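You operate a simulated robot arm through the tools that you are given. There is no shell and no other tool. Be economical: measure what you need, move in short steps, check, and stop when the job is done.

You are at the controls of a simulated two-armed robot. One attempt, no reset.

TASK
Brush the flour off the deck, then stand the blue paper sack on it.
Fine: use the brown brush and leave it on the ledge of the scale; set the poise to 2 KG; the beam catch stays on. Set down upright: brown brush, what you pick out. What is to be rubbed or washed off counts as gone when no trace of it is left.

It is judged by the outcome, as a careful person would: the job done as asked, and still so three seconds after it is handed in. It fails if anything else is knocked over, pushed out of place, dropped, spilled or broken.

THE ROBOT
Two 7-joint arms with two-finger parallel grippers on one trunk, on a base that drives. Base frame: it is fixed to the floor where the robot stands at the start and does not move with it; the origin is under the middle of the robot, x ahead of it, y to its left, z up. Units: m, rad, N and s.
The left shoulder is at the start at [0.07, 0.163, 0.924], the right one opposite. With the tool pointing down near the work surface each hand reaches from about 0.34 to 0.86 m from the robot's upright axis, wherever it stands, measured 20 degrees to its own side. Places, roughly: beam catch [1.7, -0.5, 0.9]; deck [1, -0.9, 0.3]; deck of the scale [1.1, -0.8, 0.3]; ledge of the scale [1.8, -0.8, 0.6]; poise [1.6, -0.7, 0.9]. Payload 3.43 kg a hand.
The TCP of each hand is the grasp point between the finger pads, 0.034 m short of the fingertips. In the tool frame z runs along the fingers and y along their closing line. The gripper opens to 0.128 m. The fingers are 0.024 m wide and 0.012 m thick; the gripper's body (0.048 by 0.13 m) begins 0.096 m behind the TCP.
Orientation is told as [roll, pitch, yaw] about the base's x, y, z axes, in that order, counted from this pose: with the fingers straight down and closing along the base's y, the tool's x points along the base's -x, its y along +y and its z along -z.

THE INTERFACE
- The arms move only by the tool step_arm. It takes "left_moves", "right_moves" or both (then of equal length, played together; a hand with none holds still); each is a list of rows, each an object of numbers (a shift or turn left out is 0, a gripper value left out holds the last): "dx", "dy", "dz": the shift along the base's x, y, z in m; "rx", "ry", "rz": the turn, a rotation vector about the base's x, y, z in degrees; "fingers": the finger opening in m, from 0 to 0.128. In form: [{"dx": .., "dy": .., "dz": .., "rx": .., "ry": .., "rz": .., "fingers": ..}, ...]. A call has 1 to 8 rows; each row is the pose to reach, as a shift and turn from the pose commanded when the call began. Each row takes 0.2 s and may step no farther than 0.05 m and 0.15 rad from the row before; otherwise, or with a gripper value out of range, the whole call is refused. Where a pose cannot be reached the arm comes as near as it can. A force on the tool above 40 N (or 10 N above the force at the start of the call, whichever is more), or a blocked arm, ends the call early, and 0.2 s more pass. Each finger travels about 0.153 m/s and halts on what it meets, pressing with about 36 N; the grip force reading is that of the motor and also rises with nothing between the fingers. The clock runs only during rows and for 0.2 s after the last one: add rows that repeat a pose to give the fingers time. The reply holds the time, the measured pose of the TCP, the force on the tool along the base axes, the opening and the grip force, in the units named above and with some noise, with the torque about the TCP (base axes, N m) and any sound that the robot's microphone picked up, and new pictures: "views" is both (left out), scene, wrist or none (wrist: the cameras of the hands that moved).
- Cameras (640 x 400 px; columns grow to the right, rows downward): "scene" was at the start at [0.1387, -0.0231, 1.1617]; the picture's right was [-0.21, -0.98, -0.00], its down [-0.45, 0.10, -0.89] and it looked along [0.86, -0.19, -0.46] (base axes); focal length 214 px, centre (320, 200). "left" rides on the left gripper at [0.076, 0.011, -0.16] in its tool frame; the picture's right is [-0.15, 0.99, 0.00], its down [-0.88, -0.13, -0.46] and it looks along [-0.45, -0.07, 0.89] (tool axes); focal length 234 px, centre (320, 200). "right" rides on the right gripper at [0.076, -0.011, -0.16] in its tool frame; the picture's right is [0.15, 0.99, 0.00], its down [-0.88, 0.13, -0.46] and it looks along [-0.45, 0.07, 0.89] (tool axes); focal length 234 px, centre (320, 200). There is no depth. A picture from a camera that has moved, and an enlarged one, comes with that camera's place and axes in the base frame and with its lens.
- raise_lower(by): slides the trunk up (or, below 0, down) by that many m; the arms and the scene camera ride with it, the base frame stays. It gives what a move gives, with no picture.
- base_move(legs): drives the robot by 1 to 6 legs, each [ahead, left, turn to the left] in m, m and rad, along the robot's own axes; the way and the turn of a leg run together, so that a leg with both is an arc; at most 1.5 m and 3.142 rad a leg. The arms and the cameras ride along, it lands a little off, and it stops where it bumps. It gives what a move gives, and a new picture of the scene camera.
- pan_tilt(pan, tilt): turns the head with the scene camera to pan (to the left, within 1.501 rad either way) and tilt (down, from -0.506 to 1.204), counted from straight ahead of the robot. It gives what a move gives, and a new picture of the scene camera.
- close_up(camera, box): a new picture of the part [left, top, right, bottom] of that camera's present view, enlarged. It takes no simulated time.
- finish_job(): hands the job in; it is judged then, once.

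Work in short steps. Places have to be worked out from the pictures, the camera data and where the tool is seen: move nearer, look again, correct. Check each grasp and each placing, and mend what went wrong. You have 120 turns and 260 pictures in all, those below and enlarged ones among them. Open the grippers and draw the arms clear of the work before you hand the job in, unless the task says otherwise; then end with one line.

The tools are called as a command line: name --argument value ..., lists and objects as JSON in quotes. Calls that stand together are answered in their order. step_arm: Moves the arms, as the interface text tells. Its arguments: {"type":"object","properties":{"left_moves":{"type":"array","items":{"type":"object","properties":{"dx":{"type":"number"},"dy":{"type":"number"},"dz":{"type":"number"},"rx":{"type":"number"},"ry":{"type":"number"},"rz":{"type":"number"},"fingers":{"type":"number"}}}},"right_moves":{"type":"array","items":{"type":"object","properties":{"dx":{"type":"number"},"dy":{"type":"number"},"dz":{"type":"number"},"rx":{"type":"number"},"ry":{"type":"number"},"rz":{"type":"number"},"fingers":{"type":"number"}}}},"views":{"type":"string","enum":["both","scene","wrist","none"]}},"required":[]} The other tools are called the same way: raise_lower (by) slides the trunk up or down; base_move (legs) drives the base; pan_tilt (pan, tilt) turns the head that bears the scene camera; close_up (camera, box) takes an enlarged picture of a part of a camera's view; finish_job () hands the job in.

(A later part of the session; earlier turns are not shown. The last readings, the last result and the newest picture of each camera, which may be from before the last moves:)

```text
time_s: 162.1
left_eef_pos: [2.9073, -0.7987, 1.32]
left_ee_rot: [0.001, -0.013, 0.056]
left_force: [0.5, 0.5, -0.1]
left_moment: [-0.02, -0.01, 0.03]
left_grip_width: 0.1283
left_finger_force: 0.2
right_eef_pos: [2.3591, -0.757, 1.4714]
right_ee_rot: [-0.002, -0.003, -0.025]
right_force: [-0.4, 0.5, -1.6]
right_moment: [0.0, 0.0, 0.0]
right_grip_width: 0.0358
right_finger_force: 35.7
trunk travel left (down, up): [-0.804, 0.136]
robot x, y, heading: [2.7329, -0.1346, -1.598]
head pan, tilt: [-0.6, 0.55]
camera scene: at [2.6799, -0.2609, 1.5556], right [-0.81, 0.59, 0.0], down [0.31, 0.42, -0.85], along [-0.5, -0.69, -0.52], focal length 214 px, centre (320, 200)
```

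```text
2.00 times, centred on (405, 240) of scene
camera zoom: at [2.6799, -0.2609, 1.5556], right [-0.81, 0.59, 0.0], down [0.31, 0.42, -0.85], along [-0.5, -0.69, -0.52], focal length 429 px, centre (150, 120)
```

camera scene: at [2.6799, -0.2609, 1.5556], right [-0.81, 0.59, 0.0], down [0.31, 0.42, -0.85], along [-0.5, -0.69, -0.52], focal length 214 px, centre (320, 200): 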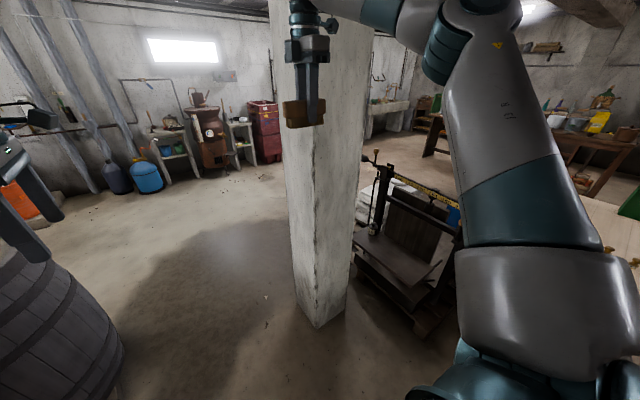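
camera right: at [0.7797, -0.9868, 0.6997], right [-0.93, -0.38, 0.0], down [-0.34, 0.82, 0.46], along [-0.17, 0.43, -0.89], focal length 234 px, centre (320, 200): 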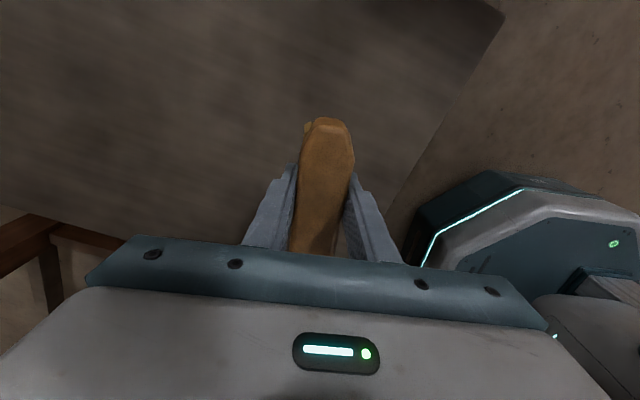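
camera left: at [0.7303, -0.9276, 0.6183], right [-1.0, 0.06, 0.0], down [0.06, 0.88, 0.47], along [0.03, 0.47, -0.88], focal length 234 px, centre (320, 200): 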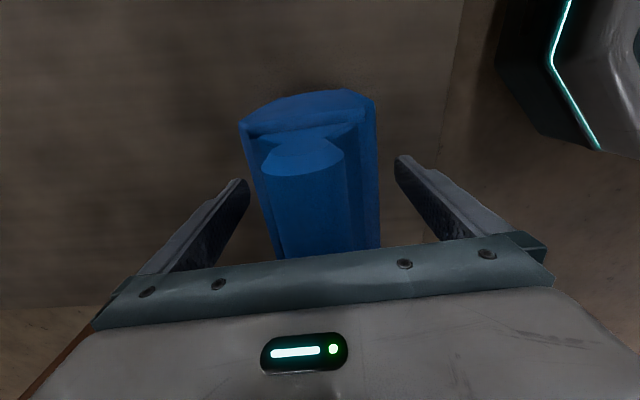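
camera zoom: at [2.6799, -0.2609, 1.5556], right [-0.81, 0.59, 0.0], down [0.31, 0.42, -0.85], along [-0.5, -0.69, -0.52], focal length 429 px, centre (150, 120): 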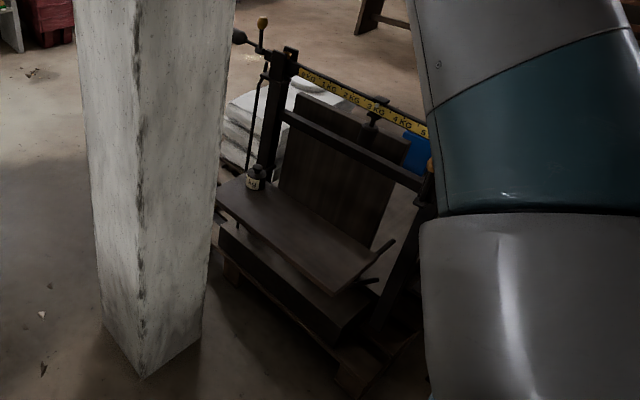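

The scene is clear: the ledge is a shelf behind the posts at about x 1.68–1.89, y −0.56…−0.98, z≈0.6, with a small weight on its far end. I first tuck the left hand in, away from the pillar.

step_arm --left_moves '[{"dy": 0.03, "dx": 0.02}, {"dy": 0.06, "dx": 0.04}, {"dy": 0.09, "dx": 0.07}, {"dy": 0.12, "dx": 0.1}, {"dy": 0.15, "dx": 0.13}, {"dy": 0.18, "dx": 0.15}]' --views "none"

base_move --legs '[[0.08, -0.3, 0]]'

pan_tilt --pan -0.65 --tilt 0.8

```text
time_s: 163.5
left_eef_pos: [3.0592, -0.6131, 1.3215]
left_ee_rot: [-0.001, -0.012, 0.054]
left_force: [0.2, -0.4, 0.7]
left_moment: [0.01, 0.0, 0.0]
left_grip_width: 0.128
left_finger_force: 0.2
right_eef_pos: [2.3607, -0.7571, 1.4724]
right_ee_rot: [-0.001, -0.004, -0.028]
right_force: [-0.5, -0.1, -2.3]
right_moment: [-0.02, 0.03, 0.01]
right_grip_width: 0.0359
right_finger_force: 35.7
trunk travel left (down, up): [-0.804, 0.136]
robot x, y, heading: [2.7318, -0.1324, -1.602]
head pan, tilt: [-0.6, 0.55]
```

```text
time_s: 165.6
left_eef_pos: [2.7534, -0.6883, 1.3184]
left_ee_rot: [0.002, -0.011, 0.053]
left_force: [0.8, 0.6, -0.4]
left_moment: [-0.01, 0.0, 0.01]
left_grip_width: 0.1279
left_finger_force: 0.1
right_eef_pos: [2.0549, -0.829, 1.4716]
right_ee_rot: [-0.001, -0.002, -0.029]
right_force: [0.0, 0.3, -0.8]
right_moment: [0.0, 0.06, 0.02]
right_grip_width: 0.0357
right_finger_force: 36.3
trunk travel left (down, up): [-0.804, 0.136]
robot x, y, heading: [2.4275, -0.2061, -1.603]
head pan, tilt: [-0.6, 0.55]
camera scene: at [2.3773, -0.3324, 1.5558], right [-0.81, 0.59, 0.0], down [0.31, 0.42, -0.85], along [-0.5, -0.69, -0.52], focal length 214 px, centre (320, 200)
```

scene: 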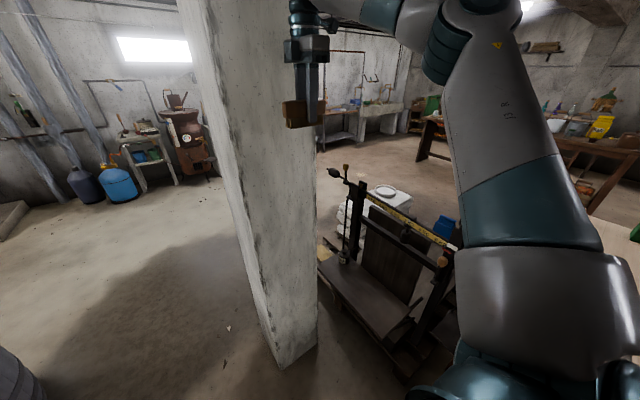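

```text
time_s: 166.4
left_eef_pos: [2.7509, -0.6893, 1.3206]
left_ee_rot: [0.003, -0.014, 0.055]
left_force: [-0.8, -0.7, -0.5]
left_moment: [0.02, -0.02, -0.01]
left_grip_width: 0.1281
left_finger_force: 0.1
right_eef_pos: [2.0525, -0.8297, 1.4705]
right_ee_rot: [-0.003, -0.003, -0.031]
right_force: [-0.4, 0.3, -1.7]
right_moment: [0.02, -0.04, 0.01]
right_grip_width: 0.0357
right_finger_force: 36.2
trunk travel left (down, up): [-0.804, 0.136]
robot x, y, heading: [2.4307, -0.2101, -1.598]
head pan, tilt: [-0.649, 0.799]
camera scene: at [2.3765, -0.3234, 1.5343], right [-0.78, 0.63, 0.0], down [0.45, 0.56, -0.7], along [-0.44, -0.54, -0.72], focal length 214 px, centre (320, 200)
```

scene: 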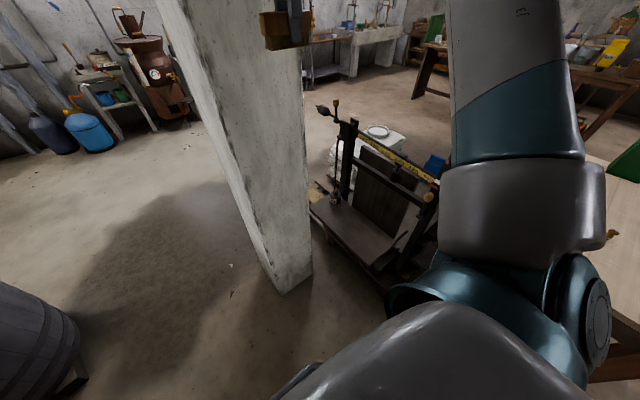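

The brush hand is very near the pillar face (y≈−0.9), so I pull it back before turning.

step_arm --right_moves '[{"dy": 0.04}, {"dy": 0.08}, {"dy": 0.12}]' --views "none"

base_move --legs '[[0, 0, -0.38]]'

pan_tilt --pan -0.2 --tilt 0.8

```text
time_s: 167.2
left_eef_pos: [2.7514, -0.6872, 1.32]
left_ee_rot: [0.0, -0.012, 0.053]
left_force: [0.3, 0.2, -0.5]
left_moment: [0.0, 0.0, 0.0]
left_grip_width: 0.1277
left_finger_force: 0.0
right_eef_pos: [2.0549, -0.706, 1.4741]
right_ee_rot: [-0.001, -0.003, -0.031]
right_force: [-0.5, -0.3, -1.7]
right_moment: [0.0, 0.04, 0.02]
right_grip_width: 0.0355
right_finger_force: 36.0
trunk travel left (down, up): [-0.804, 0.136]
robot x, y, heading: [2.4329, -0.2058, -1.598]
head pan, tilt: [-0.649, 0.799]
```

```text
time_s: 168.7
left_eef_pos: [2.55, -0.7747, 1.3199]
left_ee_rot: [0.003, -0.013, -0.327]
left_force: [0.0, -0.5, 0.1]
left_moment: [0.03, 0.0, 0.0]
left_grip_width: 0.1282
left_finger_force: 0.0
right_eef_pos: [1.895, -0.5322, 1.4756]
right_ee_rot: [-0.002, -0.002, -0.411]
right_force: [0.2, 0.0, -2.0]
right_moment: [0.02, 0.02, 0.02]
right_grip_width: 0.0358
right_finger_force: 35.8
trunk travel left (down, up): [-0.804, 0.136]
robot x, y, heading: [2.429, -0.202, -1.987]
head pan, tilt: [-0.649, 0.799]
camera scene: at [2.3399, -0.2961, 1.5343], right [-0.49, 0.87, 0.0], down [0.63, 0.35, -0.7], along [-0.61, -0.34, -0.72], focal length 214 px, centre (320, 200)
```

scene: 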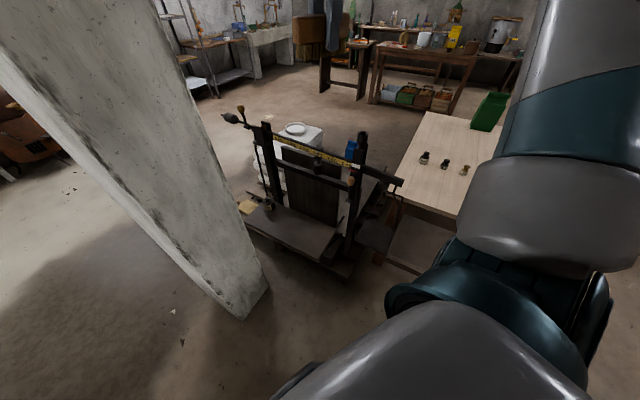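

```text
time_s: 169.6
left_eef_pos: [2.5485, -0.7745, 1.3196]
left_ee_rot: [0.004, -0.014, -0.329]
left_force: [0.4, -0.6, 0.6]
left_moment: [0.0, 0.01, -0.01]
left_grip_width: 0.1279
left_finger_force: 0.1
right_eef_pos: [1.894, -0.5322, 1.4748]
right_ee_rot: [-0.002, -0.003, -0.41]
right_force: [0.3, 0.2, -1.6]
right_moment: [-0.04, -0.01, 0.01]
right_grip_width: 0.0356
right_finger_force: 35.8
trunk travel left (down, up): [-0.804, 0.136]
robot x, y, heading: [2.4265, -0.2055, -1.984]
head pan, tilt: [-0.201, 0.799]
camera scene: at [2.3626, -0.3219, 1.5343], right [-0.82, 0.57, 0.0], down [0.41, 0.59, -0.7], along [-0.4, -0.57, -0.72], focal length 214 px, centre (320, 200)
```

scene: 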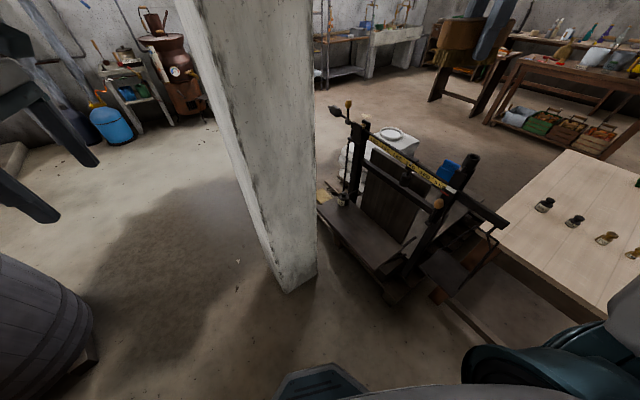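

close_up --camera "scene" --box '[310, 90, 520, 310]'

close_up --camera "scene" --box '[330, 90, 520, 240]'

```text
1.82 times, centred on (415, 200) of scene
camera zoom: at [2.3626, -0.3219, 1.5343], right [-0.82, 0.57, 0.0], down [0.41, 0.59, -0.7], along [-0.4, -0.57, -0.72], focal length 390 px, centre (147, 200)
```

zoom: 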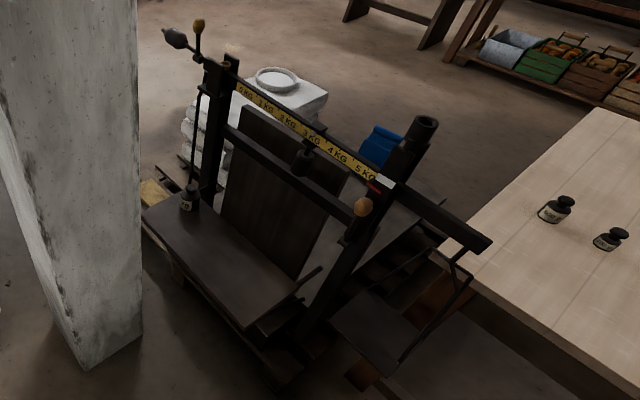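

```text
2.67 times, centred on (425, 165) of scene
camera zoom: at [2.3626, -0.3219, 1.5343], right [-0.82, 0.57, 0.0], down [0.41, 0.59, -0.7], along [-0.4, -0.57, -0.72], focal length 572 px, centre (40, 293)
```

zoom: 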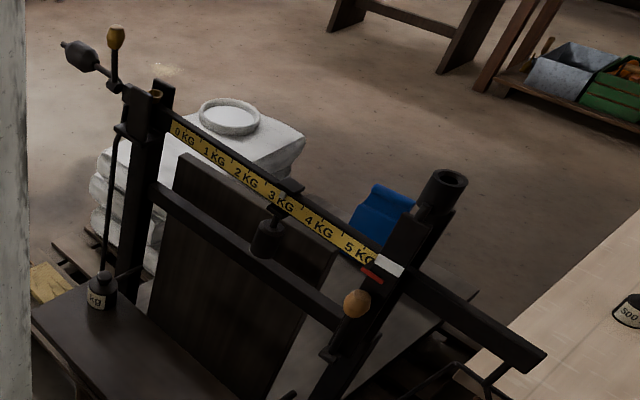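

Now I understand the layout: beam at x≈1.645, z≈0.99; poise near 3 KG; marks ≈0.07 m per KG. Ledge rear edge x≈1.905, weight at (1.76,−0.96). I shift the base a little towards the scale and move the brush over the ledge, high.

base_move --legs '[[0.046, -0.118, 0]]'

raise_lower --by -0.2

```text
time_s: 170.9
left_eef_pos: [2.4219, -0.7662, 1.3182]
left_ee_rot: [0.0, -0.01, -0.326]
left_force: [0.6, 0.6, -0.5]
left_moment: [0.02, 0.0, -0.02]
left_grip_width: 0.128
left_finger_force: 0.1
right_eef_pos: [1.767, -0.5268, 1.4746]
right_ee_rot: [-0.001, -0.004, -0.407]
right_force: [0.2, -0.4, -1.3]
right_moment: [0.01, 0.04, -0.01]
right_grip_width: 0.0356
right_finger_force: 35.9
trunk travel left (down, up): [-0.804, 0.136]
robot x, y, heading: [2.2965, -0.2019, -1.977]
head pan, tilt: [-0.201, 0.799]
camera scene: at [2.2354, -0.3158, 1.5344], right [-0.82, 0.57, 0.0], down [0.41, 0.59, -0.7], along [-0.4, -0.57, -0.72], focal length 214 px, centre (320, 200)
```

scene: 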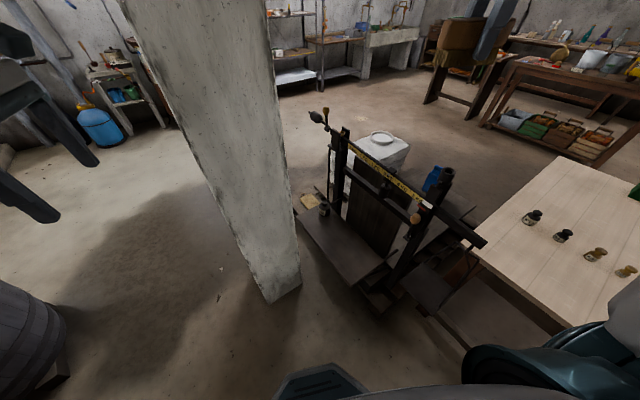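

```text
time_s: 173.1
left_eef_pos: [2.4201, -0.7659, 1.1206]
left_ee_rot: [0.003, -0.012, -0.328]
left_force: [0.9, 0.7, 1.1]
left_moment: [0.02, -0.01, 0.01]
left_grip_width: 0.1279
left_finger_force: 0.1
right_eef_pos: [1.7659, -0.5271, 1.2753]
right_ee_rot: [0.0, -0.004, -0.408]
right_force: [-0.4, 0.2, -1.7]
right_moment: [0.0, 0.01, -0.02]
right_grip_width: 0.0356
right_finger_force: 35.9
trunk travel left (down, up): [-0.604, 0.336]
robot x, y, heading: [2.2965, -0.1986, -1.979]
head pan, tilt: [-0.201, 0.799]
```

Move the brush to above (1.80,−0.74) and down to z≈0.9.

step_arm --right_moves '[{"dx": 0.008, "dy": -0.045}, {"dx": 0.016, "dy": -0.09}, {"dx": 0.024, "dy": -0.135}, {"dx": 0.034, "dy": -0.18}, {"dx": 0.036, "dy": -0.213, "dz": -0.03}, {"dx": 0.036, "dy": -0.213, "dz": -0.075}, {"dx": 0.036, "dy": -0.213, "dz": -0.12}, {"dx": 0.036, "dy": -0.213, "dz": -0.165}]' --views "both"

close_up --camera "scene" --box '[270, 60, 490, 310]'

```text
time_s: 174.9
left_eef_pos: [2.4196, -0.7695, 1.118]
left_ee_rot: [0.005, -0.011, -0.328]
left_force: [0.5, 0.8, -0.1]
left_moment: [0.05, 0.02, 0.03]
left_grip_width: 0.1281
left_finger_force: 0.1
right_eef_pos: [1.7955, -0.7305, 1.1032]
right_ee_rot: [-0.005, -0.007, -0.409]
right_force: [0.4, 0.0, -3.3]
right_moment: [0.03, 0.01, -0.01]
right_grip_width: 0.0358
right_finger_force: 35.9
right hand out of reach, approached as far as the arm can: row 3, 4, 5, 6, 7, 8
trunk travel left (down, up): [-0.604, 0.336]
robot x, y, heading: [2.3025, -0.1994, -1.975]
head pan, tilt: [-0.201, 0.799]
camera scene: at [2.2328, -0.3177, 1.3341], right [-0.82, 0.57, 0.0], down [0.41, 0.59, -0.7], along [-0.4, -0.57, -0.72], focal length 214 px, centre (320, 200)
camera right: at [1.723, -0.7099, 1.2618], right [0.26, 0.97, -0.01], down [0.86, -0.23, 0.46], along [0.44, -0.12, -0.89], focal length 234 px, centre (320, 200)
```

scene: 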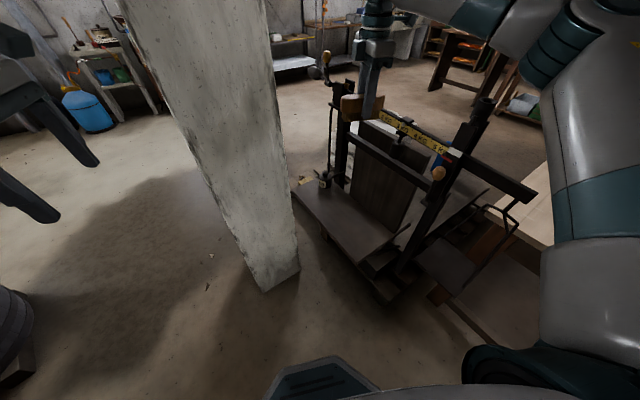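
right: 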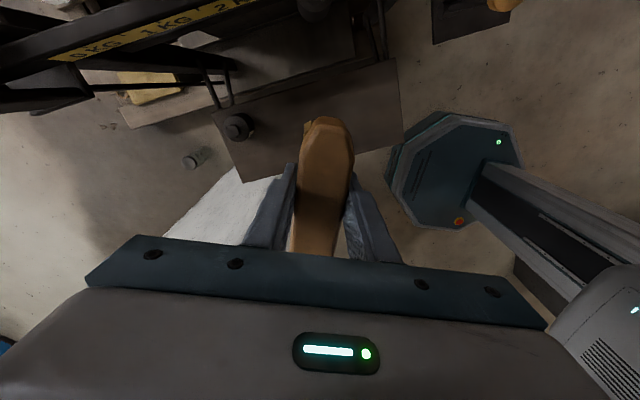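

```text
1.60 times, centred on (380, 185) of scene
camera zoom: at [2.2328, -0.3177, 1.3341], right [-0.82, 0.57, 0.0], down [0.41, 0.59, -0.7], along [-0.4, -0.57, -0.72], focal length 343 px, centre (224, 224)
```

zoom: 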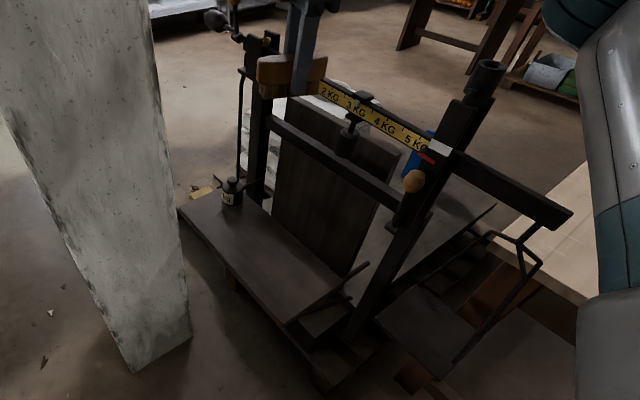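

The wrist camera is on the beam side; turning the hand −66° puts the brush along y, the camera on the +y side, and eases the wrist. I do it up here.

step_arm --right_moves '[{"rz": -8, "dx": 0.01}, {"rz": -16, "dx": 0.015}, {"rz": -24, "dx": 0.015}, {"rz": -32, "dx": 0.015}, {"rz": -40, "dx": 0.015}, {"rz": -48, "dx": 0.015}, {"rz": -56, "dx": 0.015}, {"rz": -64, "dx": 0.015}]' --views "both"

```text
time_s: 176.7
left_eef_pos: [2.4211, -0.7679, 1.1201]
left_ee_rot: [0.003, -0.012, -0.325]
left_force: [1.5, 0.9, 0.3]
left_moment: [-0.02, 0.0, -0.01]
left_grip_width: 0.1278
left_finger_force: 0.2
right_eef_pos: [1.8124, -0.7235, 1.1067]
right_ee_rot: [-0.002, -0.005, -1.526]
right_force: [0.0, -0.1, -2.0]
right_moment: [0.04, 0.01, 0.02]
right_grip_width: 0.0355
right_finger_force: 36.0
trunk travel left (down, up): [-0.604, 0.336]
robot x, y, heading: [2.3018, -0.1971, -1.985]
head pan, tilt: [-0.201, 0.799]
camera scene: at [2.233, -0.3157, 1.3343], right [-0.82, 0.57, 0.0], down [0.41, 0.59, -0.7], along [-0.4, -0.57, -0.72], focal length 214 px, centre (320, 200)
camera right: at [1.7989, -0.6481, 1.2641], right [0.98, 0.19, 0.0], down [0.17, -0.87, 0.46], along [0.09, -0.45, -0.89], focal length 234 px, centre (320, 200)
```

scene: 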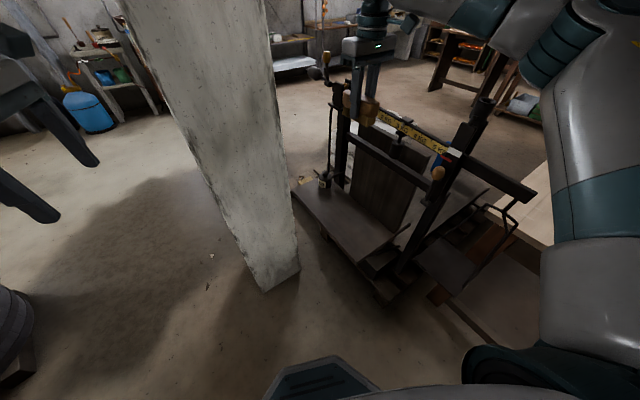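
right: 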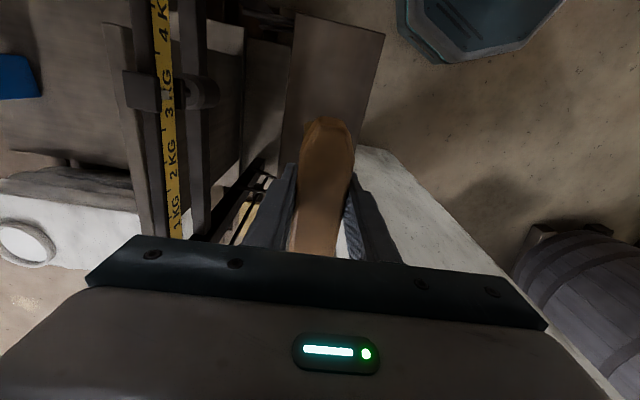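

The wrist camera shows the ledge (x≈1.72–1.93) and the poise well. The elbow would come near the left post if I lowered here, so I pull the hand back and shift the base away (+x, −y).

step_arm --right_moves '[{"dx": 0.01, "dy": 0.045}, {"dx": 0.02, "dy": 0.09}, {"dx": 0.03, "dy": 0.135}, {"dx": 0.04, "dy": 0.18}, {"dx": 0.04, "dy": 0.2}]' --views "none"

base_move --legs '[[0.098, 0.152, 0]]'

```text
time_s: 177.9
left_eef_pos: [2.4215, -0.7683, 1.1198]
left_ee_rot: [0.005, -0.014, -0.327]
left_force: [0.5, 0.4, 0.8]
left_moment: [0.04, 0.02, -0.01]
left_grip_width: 0.1281
left_finger_force: 0.0
right_eef_pos: [1.8531, -0.523, 1.1045]
right_ee_rot: [0.0, -0.003, -1.526]
right_force: [-0.1, 0.3, -1.5]
right_moment: [0.03, -0.01, -0.03]
right_grip_width: 0.0355
right_finger_force: 36.4
trunk travel left (down, up): [-0.604, 0.336]
robot x, y, heading: [2.3008, -0.1989, -1.977]
head pan, tilt: [-0.201, 0.799]
```

```text
time_s: 179.4
left_eef_pos: [2.5181, -0.92, 1.1206]
left_ee_rot: [0.003, -0.012, -0.329]
left_force: [-1.1, -0.3, -0.3]
left_moment: [0.0, -0.01, -0.05]
left_grip_width: 0.1278
left_finger_force: 0.0
right_eef_pos: [1.9519, -0.6755, 1.1046]
right_ee_rot: [-0.002, -0.003, -1.527]
right_force: [-0.7, -0.4, -2.2]
right_moment: [0.07, 0.02, 0.01]
right_grip_width: 0.0355
right_finger_force: 35.5
trunk travel left (down, up): [-0.604, 0.336]
robot x, y, heading: [2.4016, -0.3522, -1.982]
head pan, tilt: [-0.201, 0.799]
camera scene: at [2.3315, -0.4677, 1.3343], right [-0.82, 0.57, 0.0], down [0.41, 0.59, -0.7], along [-0.4, -0.57, -0.72], focal length 214 px, centre (320, 200)
```

scene: 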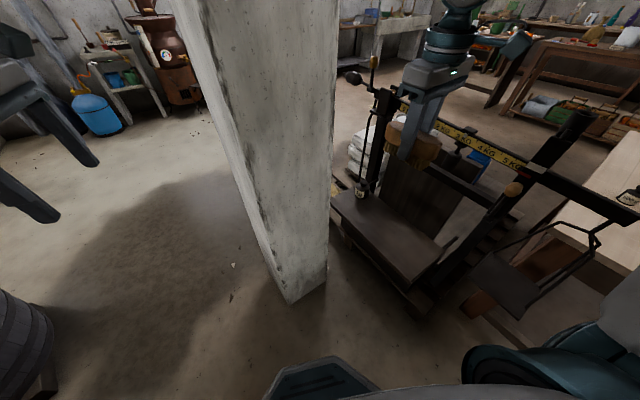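

Good clearance. Lower the trunk 0.2, then bring the hand over the ledge.

raise_lower --by -0.2

step_arm --right_moves '[{"dx": -0.045, "dy": -0.005}, {"dx": -0.09, "dy": -0.012}, {"dx": -0.13, "dy": -0.02}, {"dx": -0.13, "dy": -0.02, "dz": -0.045}, {"dx": -0.13, "dy": -0.02, "dz": -0.09}, {"dx": -0.13, "dy": -0.02, "dz": -0.135}, {"dx": -0.13, "dy": -0.02, "dz": -0.17}, {"dx": -0.13, "dy": -0.02, "dz": -0.19}]' --views "both"

close_up --camera "scene" --box '[310, 60, 560, 310]'

```text
time_s: 181.6
left_eef_pos: [2.5178, -0.9183, 0.9209]
left_ee_rot: [0.002, -0.012, -0.328]
left_force: [0.4, 1.3, 0.2]
left_moment: [0.0, 0.0, 0.0]
left_grip_width: 0.1282
left_finger_force: 0.1
right_eef_pos: [1.9512, -0.6752, 0.9059]
right_ee_rot: [-0.002, -0.004, -1.527]
right_force: [0.2, 0.0, -0.8]
right_moment: [0.01, 0.0, -0.03]
right_grip_width: 0.0357
right_finger_force: 35.8
trunk travel left (down, up): [-0.404, 0.536]
robot x, y, heading: [2.399, -0.3527, -1.98]
head pan, tilt: [-0.201, 0.799]
```

```text
time_s: 183.4
left_eef_pos: [2.517, -0.9193, 0.9212]
left_ee_rot: [0.002, -0.013, -0.328]
left_force: [-0.3, 0.4, -0.2]
left_moment: [-0.01, -0.02, -0.05]
left_grip_width: 0.128
left_finger_force: 0.1
right_eef_pos: [1.8233, -0.6958, 0.7168]
right_ee_rot: [-0.001, -0.002, -1.526]
right_force: [0.1, 0.1, -0.6]
right_moment: [0.02, 0.01, -0.01]
right_grip_width: 0.0355
right_finger_force: 36.3
trunk travel left (down, up): [-0.404, 0.536]
robot x, y, heading: [2.4017, -0.3499, -1.978]
head pan, tilt: [-0.201, 0.799]
camera scene: at [2.3315, -0.4678, 1.1343], right [-0.82, 0.57, 0.0], down [0.41, 0.59, -0.7], along [-0.4, -0.57, -0.72], focal length 214 px, centre (320, 200)
camera right: at [1.8093, -0.6211, 0.8738], right [0.98, 0.19, 0.0], down [0.17, -0.87, 0.46], along [0.09, -0.45, -0.89], focal length 234 px, centre (320, 200)
```

scene: 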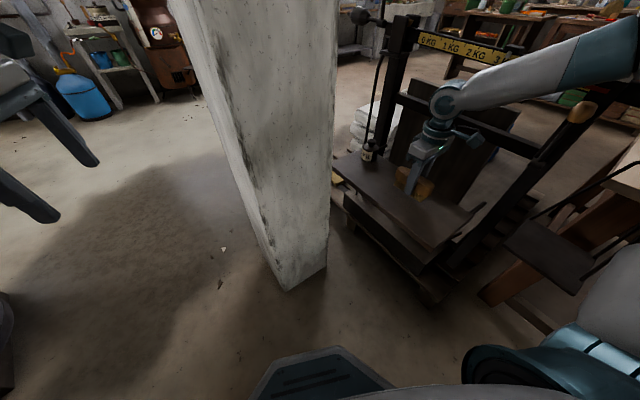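
right: 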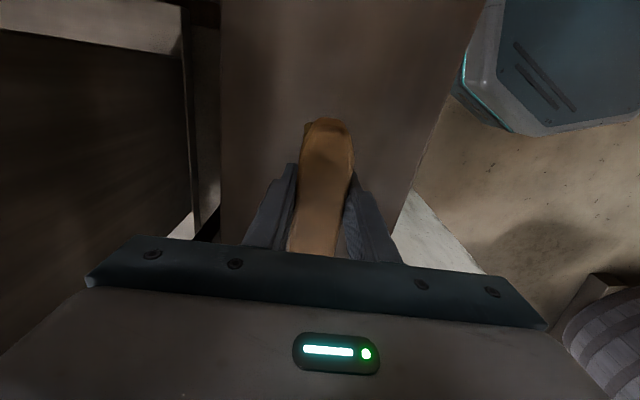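

```text
1.60 times, centred on (435, 185) of scene
camera zoom: at [2.3315, -0.4678, 1.1343], right [-0.82, 0.57, 0.0], down [0.41, 0.59, -0.7], along [-0.4, -0.57, -0.72], focal length 343 px, centre (136, 224)
```

zoom: 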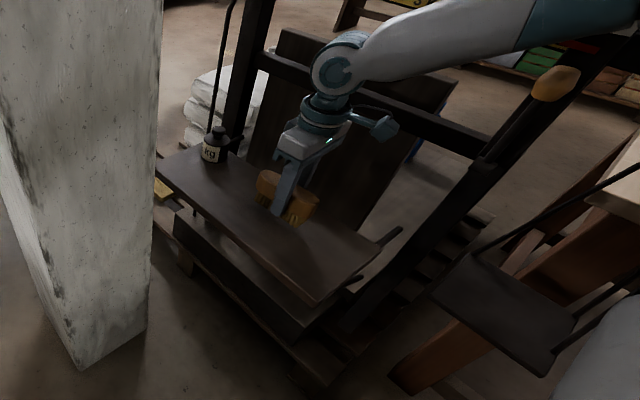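

Brush hangs over the middle of the ledge. Descend slowly to contact.

step_arm --right_moves '[{"dz": -0.02}, {"dz": -0.04}, {"dz": -0.052}, {"dz": -0.06}, {"dz": -0.066}, {"dz": -0.071}, {"dz": -0.071}]' --views "none"

close_up --camera "scene" --box '[360, 110, 500, 250]'

```text
time_s: 184.1
left_eef_pos: [2.5189, -0.9159, 0.9229]
left_ee_rot: [-0.001, -0.013, -0.331]
left_force: [0.0, -1.0, 0.4]
left_moment: [-0.02, -0.01, 0.0]
left_grip_width: 0.1278
left_finger_force: 0.1
right_eef_pos: [1.8232, -0.6966, 0.6842]
right_ee_rot: [-0.01, -0.018, -1.525]
right_force: [6.8, 13.9, 36.6]
right_moment: [1.0, -1.11, 0.39]
right_grip_width: 0.0354
right_finger_force: 35.4
trunk travel left (down, up): [-0.404, 0.536]
robot x, y, heading: [2.3985, -0.3493, -1.984]
head pan, tilt: [-0.201, 0.799]
stopped in row 3 (right hand): the force on the tool passed its limit (the readings are from after the stop); the commanded pose is now the measured one
```

```text
2.86 times, centred on (430, 180) of scene
camera zoom: at [2.3345, -0.4643, 1.1353], right [-0.82, 0.58, 0.0], down [0.41, 0.58, -0.7], along [-0.4, -0.57, -0.71], focal length 613 px, centre (6, 257)
```

zoom: 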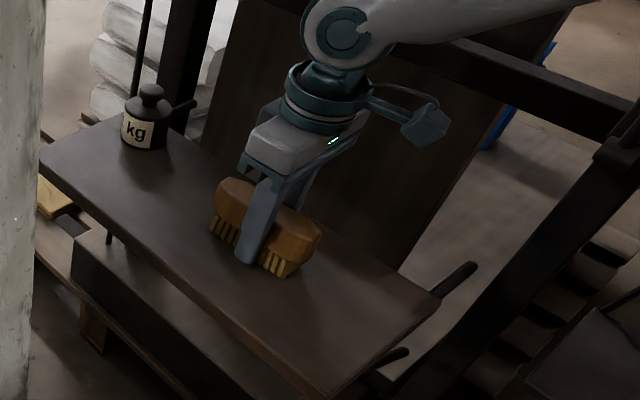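

Contact: ledge is at ≈0.64. I ease off to remove the pressing force.

step_arm --right_moves '[{"dz": 0.002}, {"dz": 0.002}]' --views "none"

```text
time_s: 184.7
left_eef_pos: [2.5205, -0.9171, 0.9222]
left_ee_rot: [-0.001, -0.011, -0.328]
left_force: [-0.2, 0.6, 0.1]
left_moment: [0.01, 0.01, -0.05]
left_grip_width: 0.1279
left_finger_force: 0.0
right_eef_pos: [1.824, -0.6963, 0.6841]
right_ee_rot: [-0.01, -0.017, -1.525]
right_force: [10.2, 12.5, 35.6]
right_moment: [0.83, -1.13, 0.12]
right_grip_width: 0.0357
right_finger_force: 35.9
trunk travel left (down, up): [-0.404, 0.536]
robot x, y, heading: [2.3983, -0.3505, -1.983]
head pan, tilt: [-0.201, 0.799]
```

step_arm --right_moves '[{"dz": 0.003}, {"dz": 0.006, "rx": 0.5, "ry": 0.9}, {"dz": 0.006, "rx": 0.5, "ry": 0.9}]' --views "wrist"

```text
time_s: 185.5
left_eef_pos: [2.5183, -0.9199, 0.92]
left_ee_rot: [0.001, -0.012, -0.331]
left_force: [-0.2, 0.1, -0.1]
left_moment: [0.02, 0.01, -0.03]
left_grip_width: 0.128
left_finger_force: 0.0
right_eef_pos: [1.8193, -0.6981, 0.6863]
right_ee_rot: [-0.024, -0.001, -1.526]
right_force: [-0.4, -0.4, -2.0]
right_moment: [-0.04, -0.02, 0.01]
right_grip_width: 0.0354
right_finger_force: 36.1
trunk travel left (down, up): [-0.404, 0.536]
robot x, y, heading: [2.3953, -0.3537, -1.985]
head pan, tilt: [-0.201, 0.799]
camera right: at [1.8094, -0.6226, 0.8436], right [0.98, 0.19, -0.02], down [0.18, -0.87, 0.45], along [0.07, -0.45, -0.89], focal length 234 px, centre (320, 200)
```

right: 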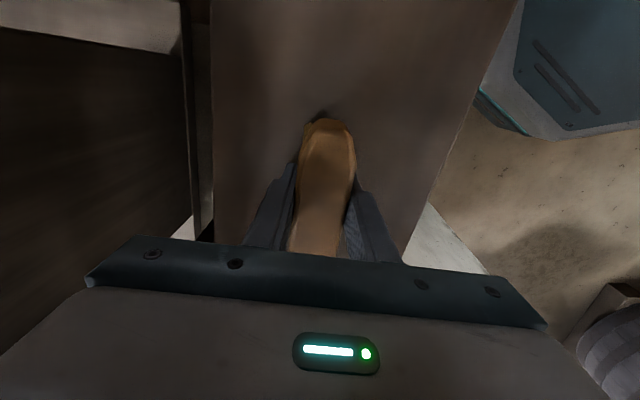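

Now free with a small tilt; I correct it (ry −1.4°) and touch down gently.

step_arm --right_moves '[{"ry": -1.4}, {"ry": -1.4, "dz": -0.001}, {"ry": -1.4, "dz": -0.002}, {"ry": -1.4, "dz": -0.002}]' --views "none"

```text
time_s: 186.5
left_eef_pos: [2.5182, -0.9189, 0.9194]
left_ee_rot: [0.002, -0.014, -0.329]
left_force: [-1.0, -0.6, -0.3]
left_moment: [0.0, 0.0, 0.02]
left_grip_width: 0.1279
left_finger_force: 0.0
right_eef_pos: [1.8206, -0.6988, 0.6845]
right_ee_rot: [0.002, -0.005, -1.525]
right_force: [-1.1, 0.7, 5.9]
right_moment: [-0.4, 0.13, -0.12]
right_grip_width: 0.0357
right_finger_force: 36.1
trunk travel left (down, up): [-0.404, 0.536]
robot x, y, heading: [2.4014, -0.3526, -1.985]
head pan, tilt: [-0.201, 0.799]
```

Light contact, level. Open the fingers and lift away.

step_arm --right_moves '[{"fingers": 0.045}, {"fingers": 0.06}, {"fingers": 0.07}, {"fingers": 0.07}]' --views "none"

step_arm --right_moves '[{"dz": 0.015}, {"dz": 0.04}, {"dz": 0.08}, {"dz": 0.12}, {"dz": 0.15, "dx": 0.02}, {"dz": 0.18, "dx": 0.04}, {"dz": 0.21, "dx": 0.06}]' --views "both"

close_up --camera "scene" --box '[360, 110, 500, 250]'

```text
time_s: 187.5
left_eef_pos: [2.5188, -0.9197, 0.9208]
left_ee_rot: [0.001, -0.013, -0.33]
left_force: [-0.2, 0.0, -0.5]
left_moment: [-0.02, 0.02, 0.02]
left_grip_width: 0.128
left_finger_force: 0.0
right_eef_pos: [1.8209, -0.697, 0.6842]
right_ee_rot: [0.002, -0.004, -1.525]
right_force: [2.6, 0.5, 2.4]
right_moment: [0.06, 0.04, -0.04]
right_grip_width: 0.0688
right_finger_force: 0.1
trunk travel left (down, up): [-0.404, 0.536]
robot x, y, heading: [2.4014, -0.352, -1.981]
head pan, tilt: [-0.201, 0.799]
```

```text
time_s: 189.1
left_eef_pos: [2.5175, -0.9182, 0.9211]
left_ee_rot: [0.003, -0.011, -0.329]
left_force: [-0.3, 0.2, -1.1]
left_moment: [0.02, 0.02, -0.01]
left_grip_width: 0.128
left_finger_force: 0.1
right_eef_pos: [1.8841, -0.6953, 0.8947]
right_ee_rot: [0.002, -0.004, -1.525]
right_force: [-0.5, 0.6, 0.3]
right_moment: [-0.01, 0.05, 0.03]
right_grip_width: 0.07
right_finger_force: 0.1
trunk travel left (down, up): [-0.404, 0.536]
robot x, y, heading: [2.3985, -0.3525, -1.982]
head pan, tilt: [-0.201, 0.799]
camera scene: at [2.3327, -0.4673, 1.1343], right [-0.82, 0.57, 0.0], down [0.41, 0.59, -0.7], along [-0.4, -0.57, -0.72], focal length 214 px, centre (320, 200)
camera right: at [1.8701, -0.6198, 1.0526], right [0.98, 0.19, 0.0], down [0.17, -0.87, 0.46], along [0.09, -0.45, -0.89], focal length 234 px, centre (320, 200)
```

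scene: 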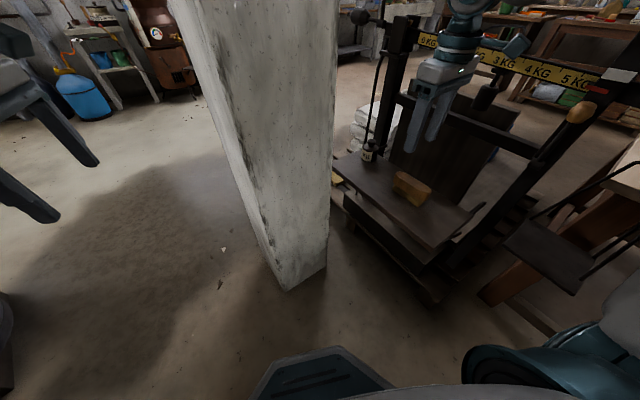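
right: 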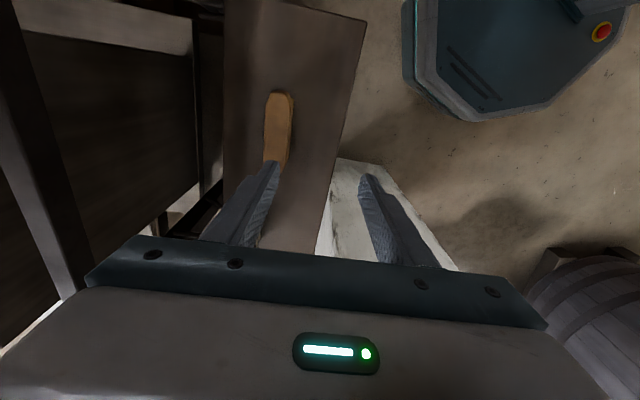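

```text
2.86 times, centred on (430, 180) of scene
camera zoom: at [2.3327, -0.4673, 1.1343], right [-0.82, 0.57, 0.0], down [0.41, 0.59, -0.7], along [-0.4, -0.57, -0.72], focal length 613 px, centre (6, 257)
```

zoom: 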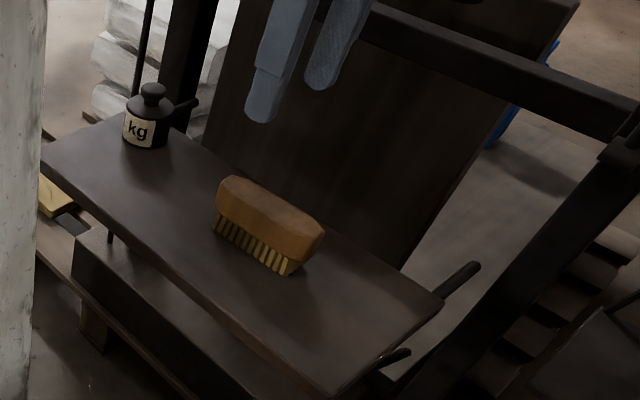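

The brush stands upright on the ledge. Now a close look at the beam and poise.

close_up --camera "scene" --box '[400, 20, 620, 140]'

raise_lower --by 0.25

pan_tilt --pan -0.4 --tilt 0.6

close_up --camera "scene" --box '[320, 130, 480, 260]'

```text
2.91 times, centred on (510, 80) of scene
camera zoom: at [2.3327, -0.4673, 1.1343], right [-0.82, 0.57, 0.0], down [0.41, 0.59, -0.7], along [-0.4, -0.57, -0.72], focal length 624 px, centre (-233, 549)
```

zoom: 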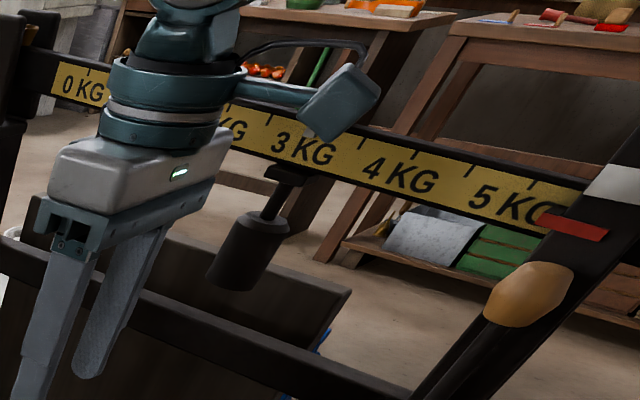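

```text
time_s: 191.7
left_eef_pos: [2.5167, -0.9188, 1.1694]
left_ee_rot: [0.003, -0.012, -0.329]
left_force: [0.5, 0.2, -0.3]
left_moment: [0.0, 0.01, 0.01]
left_grip_width: 0.128
left_finger_force: 0.0
right_eef_pos: [1.8834, -0.6961, 1.1429]
right_ee_rot: [0.001, -0.003, -1.526]
right_force: [-0.1, -0.3, 0.4]
right_moment: [0.03, -0.01, 0.01]
right_grip_width: 0.07
right_finger_force: 0.0
trunk travel left (down, up): [-0.654, 0.286]
robot x, y, heading: [2.3962, -0.3511, -1.983]
head pan, tilt: [-0.201, 0.799]
```

```text
time_s: 192.4
left_eef_pos: [2.5176, -0.9197, 1.1701]
left_ee_rot: [0.002, -0.013, -0.329]
left_force: [-0.6, 0.2, 0.2]
left_moment: [-0.01, 0.01, 0.01]
left_grip_width: 0.1281
left_finger_force: 0.2
right_eef_pos: [1.8836, -0.6958, 1.1431]
right_ee_rot: [0.0, -0.003, -1.524]
right_force: [1.1, 0.1, -0.5]
right_moment: [0.0, 0.01, -0.01]
right_grip_width: 0.0699
right_finger_force: 0.1
trunk travel left (down, up): [-0.654, 0.286]
robot x, y, heading: [2.3991, -0.3534, -1.975]
head pan, tilt: [-0.4, 0.6]
camera scene: at [2.314, -0.4624, 1.4011], right [-0.69, 0.72, 0.0], down [0.41, 0.39, -0.82], along [-0.6, -0.57, -0.57], focal length 214 px, centre (320, 200)
```

scene: 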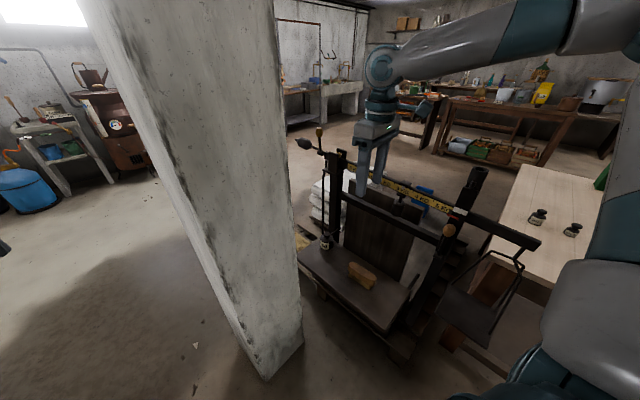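

```text
3.08 times, centred on (400, 195) of scene
camera zoom: at [2.314, -0.4624, 1.4011], right [-0.69, 0.72, 0.0], down [0.41, 0.39, -0.82], along [-0.6, -0.57, -0.57], focal length 660 px, centre (74, 215)
```

zoom: 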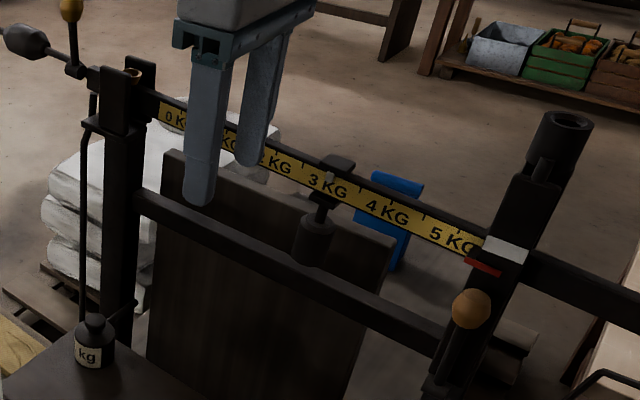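

close_up --camera "scene" --box '[370, 160, 450, 210]'

close_up --camera "right" --box '[0, 0, 260, 240]'

```text
8.00 times, centred on (410, 185) of scene
camera zoom: at [2.314, -0.4624, 1.4011], right [-0.69, 0.72, 0.0], down [0.41, 0.39, -0.82], along [-0.6, -0.57, -0.57], focal length 1716 px, centre (-400, 320)
```

zoom: 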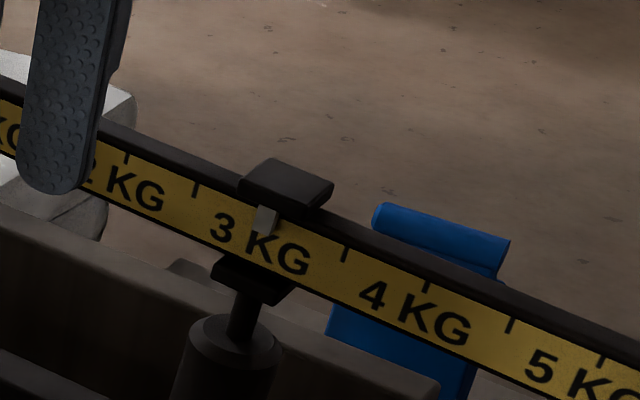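

```text
1.67 times, centred on (130, 120) of right
camera zoom: at [1.8688, -0.6201, 1.3018], right [0.98, 0.19, 0.0], down [0.17, -0.87, 0.46], along [0.09, -0.45, -0.89], focal length 390 px, centre (637, 333)
```

zoom: 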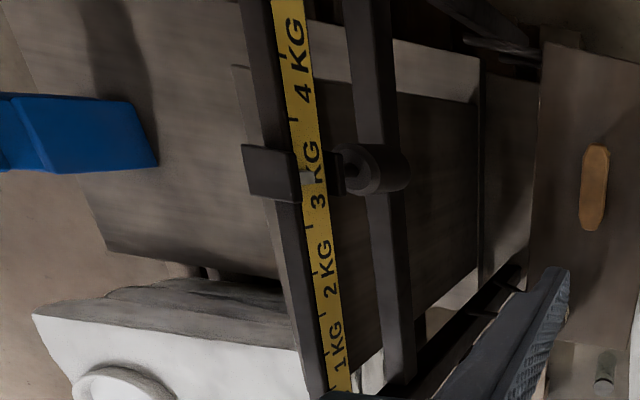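

Poise pointer is exactly at 3 KG (y≈−0.695); the 2 KG tick is at y≈−0.763, the beam centre at x≈1.646, z≈1.015; the poise's weight hangs at z 0.89–0.955, radius ~0.025. Plan: straddle the thin beam with the fingers at the +y side and push the weight along −y. First I raise the trunk, tuck the left hand and re-aim the base.

raise_lower --by 0.1

step_arm --left_moves '[{"dx": 0.015, "dy": 0.035}, {"dx": 0.03, "dy": 0.065}, {"dx": 0.04, "dy": 0.09}, {"dx": 0.04, "dy": 0.09}]' --right_moves '[{"fingers": 0.03}, {"fingers": 0.03}, {"fingers": 0.03}, {"fingers": 0.03}]' --views "none"

base_move --legs '[[-0.03, -0.066, -0.25]]'

```text
time_s: 193.7
left_eef_pos: [2.518, -0.9203, 1.2701]
left_ee_rot: [0.001, -0.012, -0.327]
left_force: [-0.4, -0.1, -0.7]
left_moment: [0.0, 0.0, 0.0]
left_grip_width: 0.1279
left_finger_force: 0.1
right_eef_pos: [1.8818, -0.6945, 1.243]
right_ee_rot: [0.002, -0.002, -1.527]
right_force: [-0.6, -0.7, 0.2]
right_moment: [0.0, 0.0, 0.03]
right_grip_width: 0.07
right_finger_force: 0.1
trunk travel left (down, up): [-0.754, 0.186]
robot x, y, heading: [2.4029, -0.3543, -1.984]
head pan, tilt: [-0.4, 0.6]
```

```text
time_s: 194.7
left_eef_pos: [2.5581, -0.8291, 1.2714]
left_ee_rot: [0.001, -0.012, -0.328]
left_force: [0.4, 0.4, -0.7]
left_moment: [0.01, 0.0, 0.01]
left_grip_width: 0.1279
left_finger_force: 0.1
right_eef_pos: [1.8831, -0.6956, 1.2449]
right_ee_rot: [0.002, -0.003, -1.526]
right_force: [-0.3, 0.8, -0.1]
right_moment: [0.02, -0.01, 0.01]
right_grip_width: 0.0299
right_finger_force: 0.1
trunk travel left (down, up): [-0.754, 0.186]
robot x, y, heading: [2.3977, -0.3506, -1.982]
head pan, tilt: [-0.4, 0.6]
```

```text
time_s: 196.0
left_eef_pos: [2.3967, -0.7971, 1.2702]
left_ee_rot: [0.004, -0.014, -0.577]
left_force: [-0.3, 0.0, 0.3]
left_moment: [0.05, 0.0, 0.0]
left_grip_width: 0.1279
left_finger_force: 0.1
right_eef_pos: [1.7744, -0.5011, 1.2445]
right_ee_rot: [0.001, -0.003, -1.773]
right_force: [0.4, -0.1, 0.8]
right_moment: [0.04, 0.0, 0.01]
right_grip_width: 0.0299
right_finger_force: 0.1
trunk travel left (down, up): [-0.754, 0.186]
robot x, y, heading: [2.3601, -0.2961, -2.229]
head pan, tilt: [-0.4, 0.6]
camera scene: at [2.2506, -0.3814, 1.5011], right [-0.49, 0.87, 0.0], down [0.49, 0.28, -0.82], along [-0.72, -0.4, -0.57], focal length 214 px, centre (320, 200)
```

scene: 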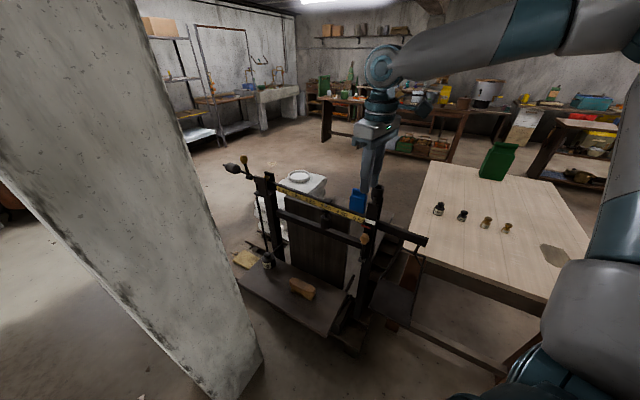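

Move the hand above the beam at y≈−0.62, squaring the fingers with the beam.

step_arm --right_moves '[{"dx": -0.03, "dy": -0.03, "rz": 6}, {"dx": -0.06, "dy": -0.06, "rz": 11.6}, {"dx": -0.09, "dy": -0.09, "rz": 11.6}, {"dx": -0.12, "dy": -0.115, "rz": 11.6}, {"dx": -0.128, "dy": -0.12, "rz": 11.6}, {"dx": -0.128, "dy": -0.12, "rz": 11.6, "dz": -0.04}]' --views "both"

close_up --camera "scene" --box '[260, 130, 420, 250]'

```text
time_s: 197.4
left_eef_pos: [2.3961, -0.7953, 1.2702]
left_ee_rot: [0.004, -0.013, -0.576]
left_force: [0.0, 0.1, -0.4]
left_moment: [-0.01, -0.03, 0.01]
left_grip_width: 0.1282
left_finger_force: 0.1
right_eef_pos: [1.6461, -0.6203, 1.2047]
right_ee_rot: [0.004, -0.004, -1.571]
right_force: [-0.3, 0.7, 0.1]
right_moment: [-0.04, -0.02, 0.0]
right_grip_width: 0.0302
right_finger_force: 0.0
trunk travel left (down, up): [-0.754, 0.186]
robot x, y, heading: [2.3605, -0.29, -2.223]
head pan, tilt: [-0.4, 0.6]
camera scene: at [2.2489, -0.3794, 1.5011], right [-0.49, 0.87, 0.0], down [0.49, 0.28, -0.82], along [-0.72, -0.4, -0.57], focal length 214 px, centre (320, 200)
camera right: at [1.6365, -0.5446, 1.3622], right [0.99, 0.15, 0.0], down [0.13, -0.88, 0.46], along [0.07, -0.46, -0.89], focal length 234 px, centre (320, 200)
```

scene: 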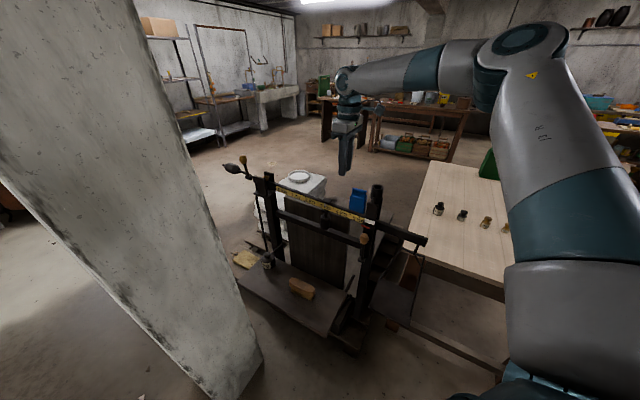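
right: 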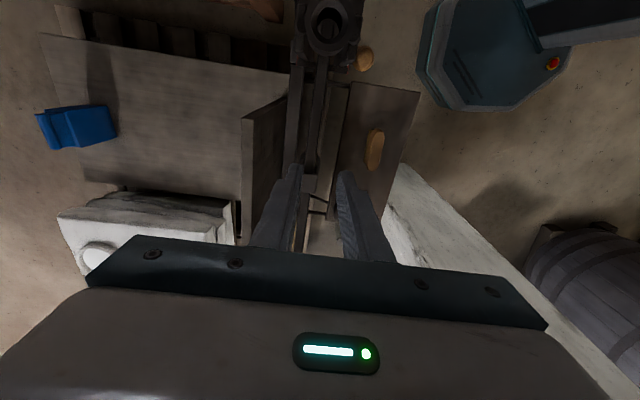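

```text
3.33 times, centred on (340, 190) of scene
camera zoom: at [2.2489, -0.3794, 1.5011], right [-0.49, 0.87, 0.0], down [0.49, 0.28, -0.82], along [-0.72, -0.4, -0.57], focal length 715 px, centre (253, 233)
```

zoom: 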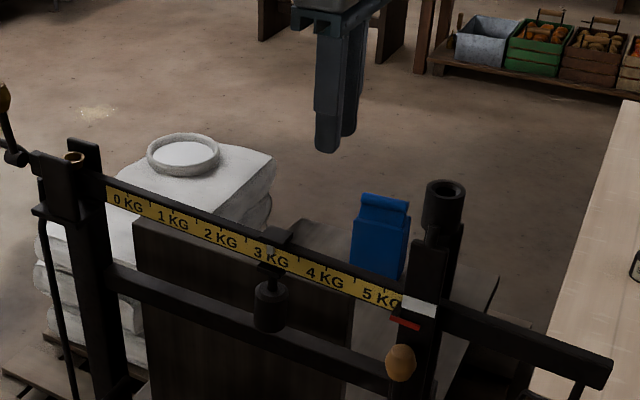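

close_up --camera "right" --box '[230, 0, 430, 260]'

```text
1.54 times, centred on (330, 130) of right
camera zoom: at [1.6365, -0.5446, 1.3622], right [0.99, 0.15, 0.0], down [0.13, -0.88, 0.46], along [0.07, -0.46, -0.89], focal length 360 px, centre (305, 308)
```

zoom: 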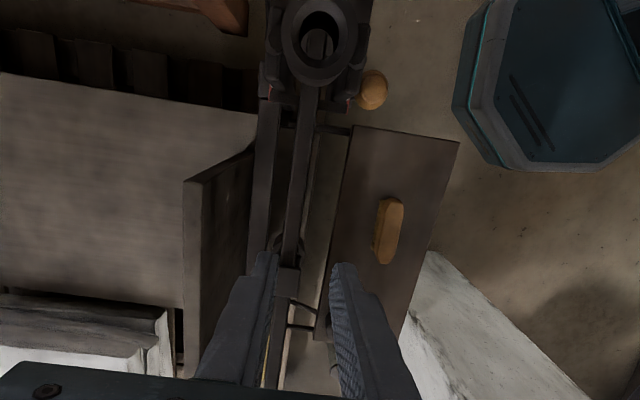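

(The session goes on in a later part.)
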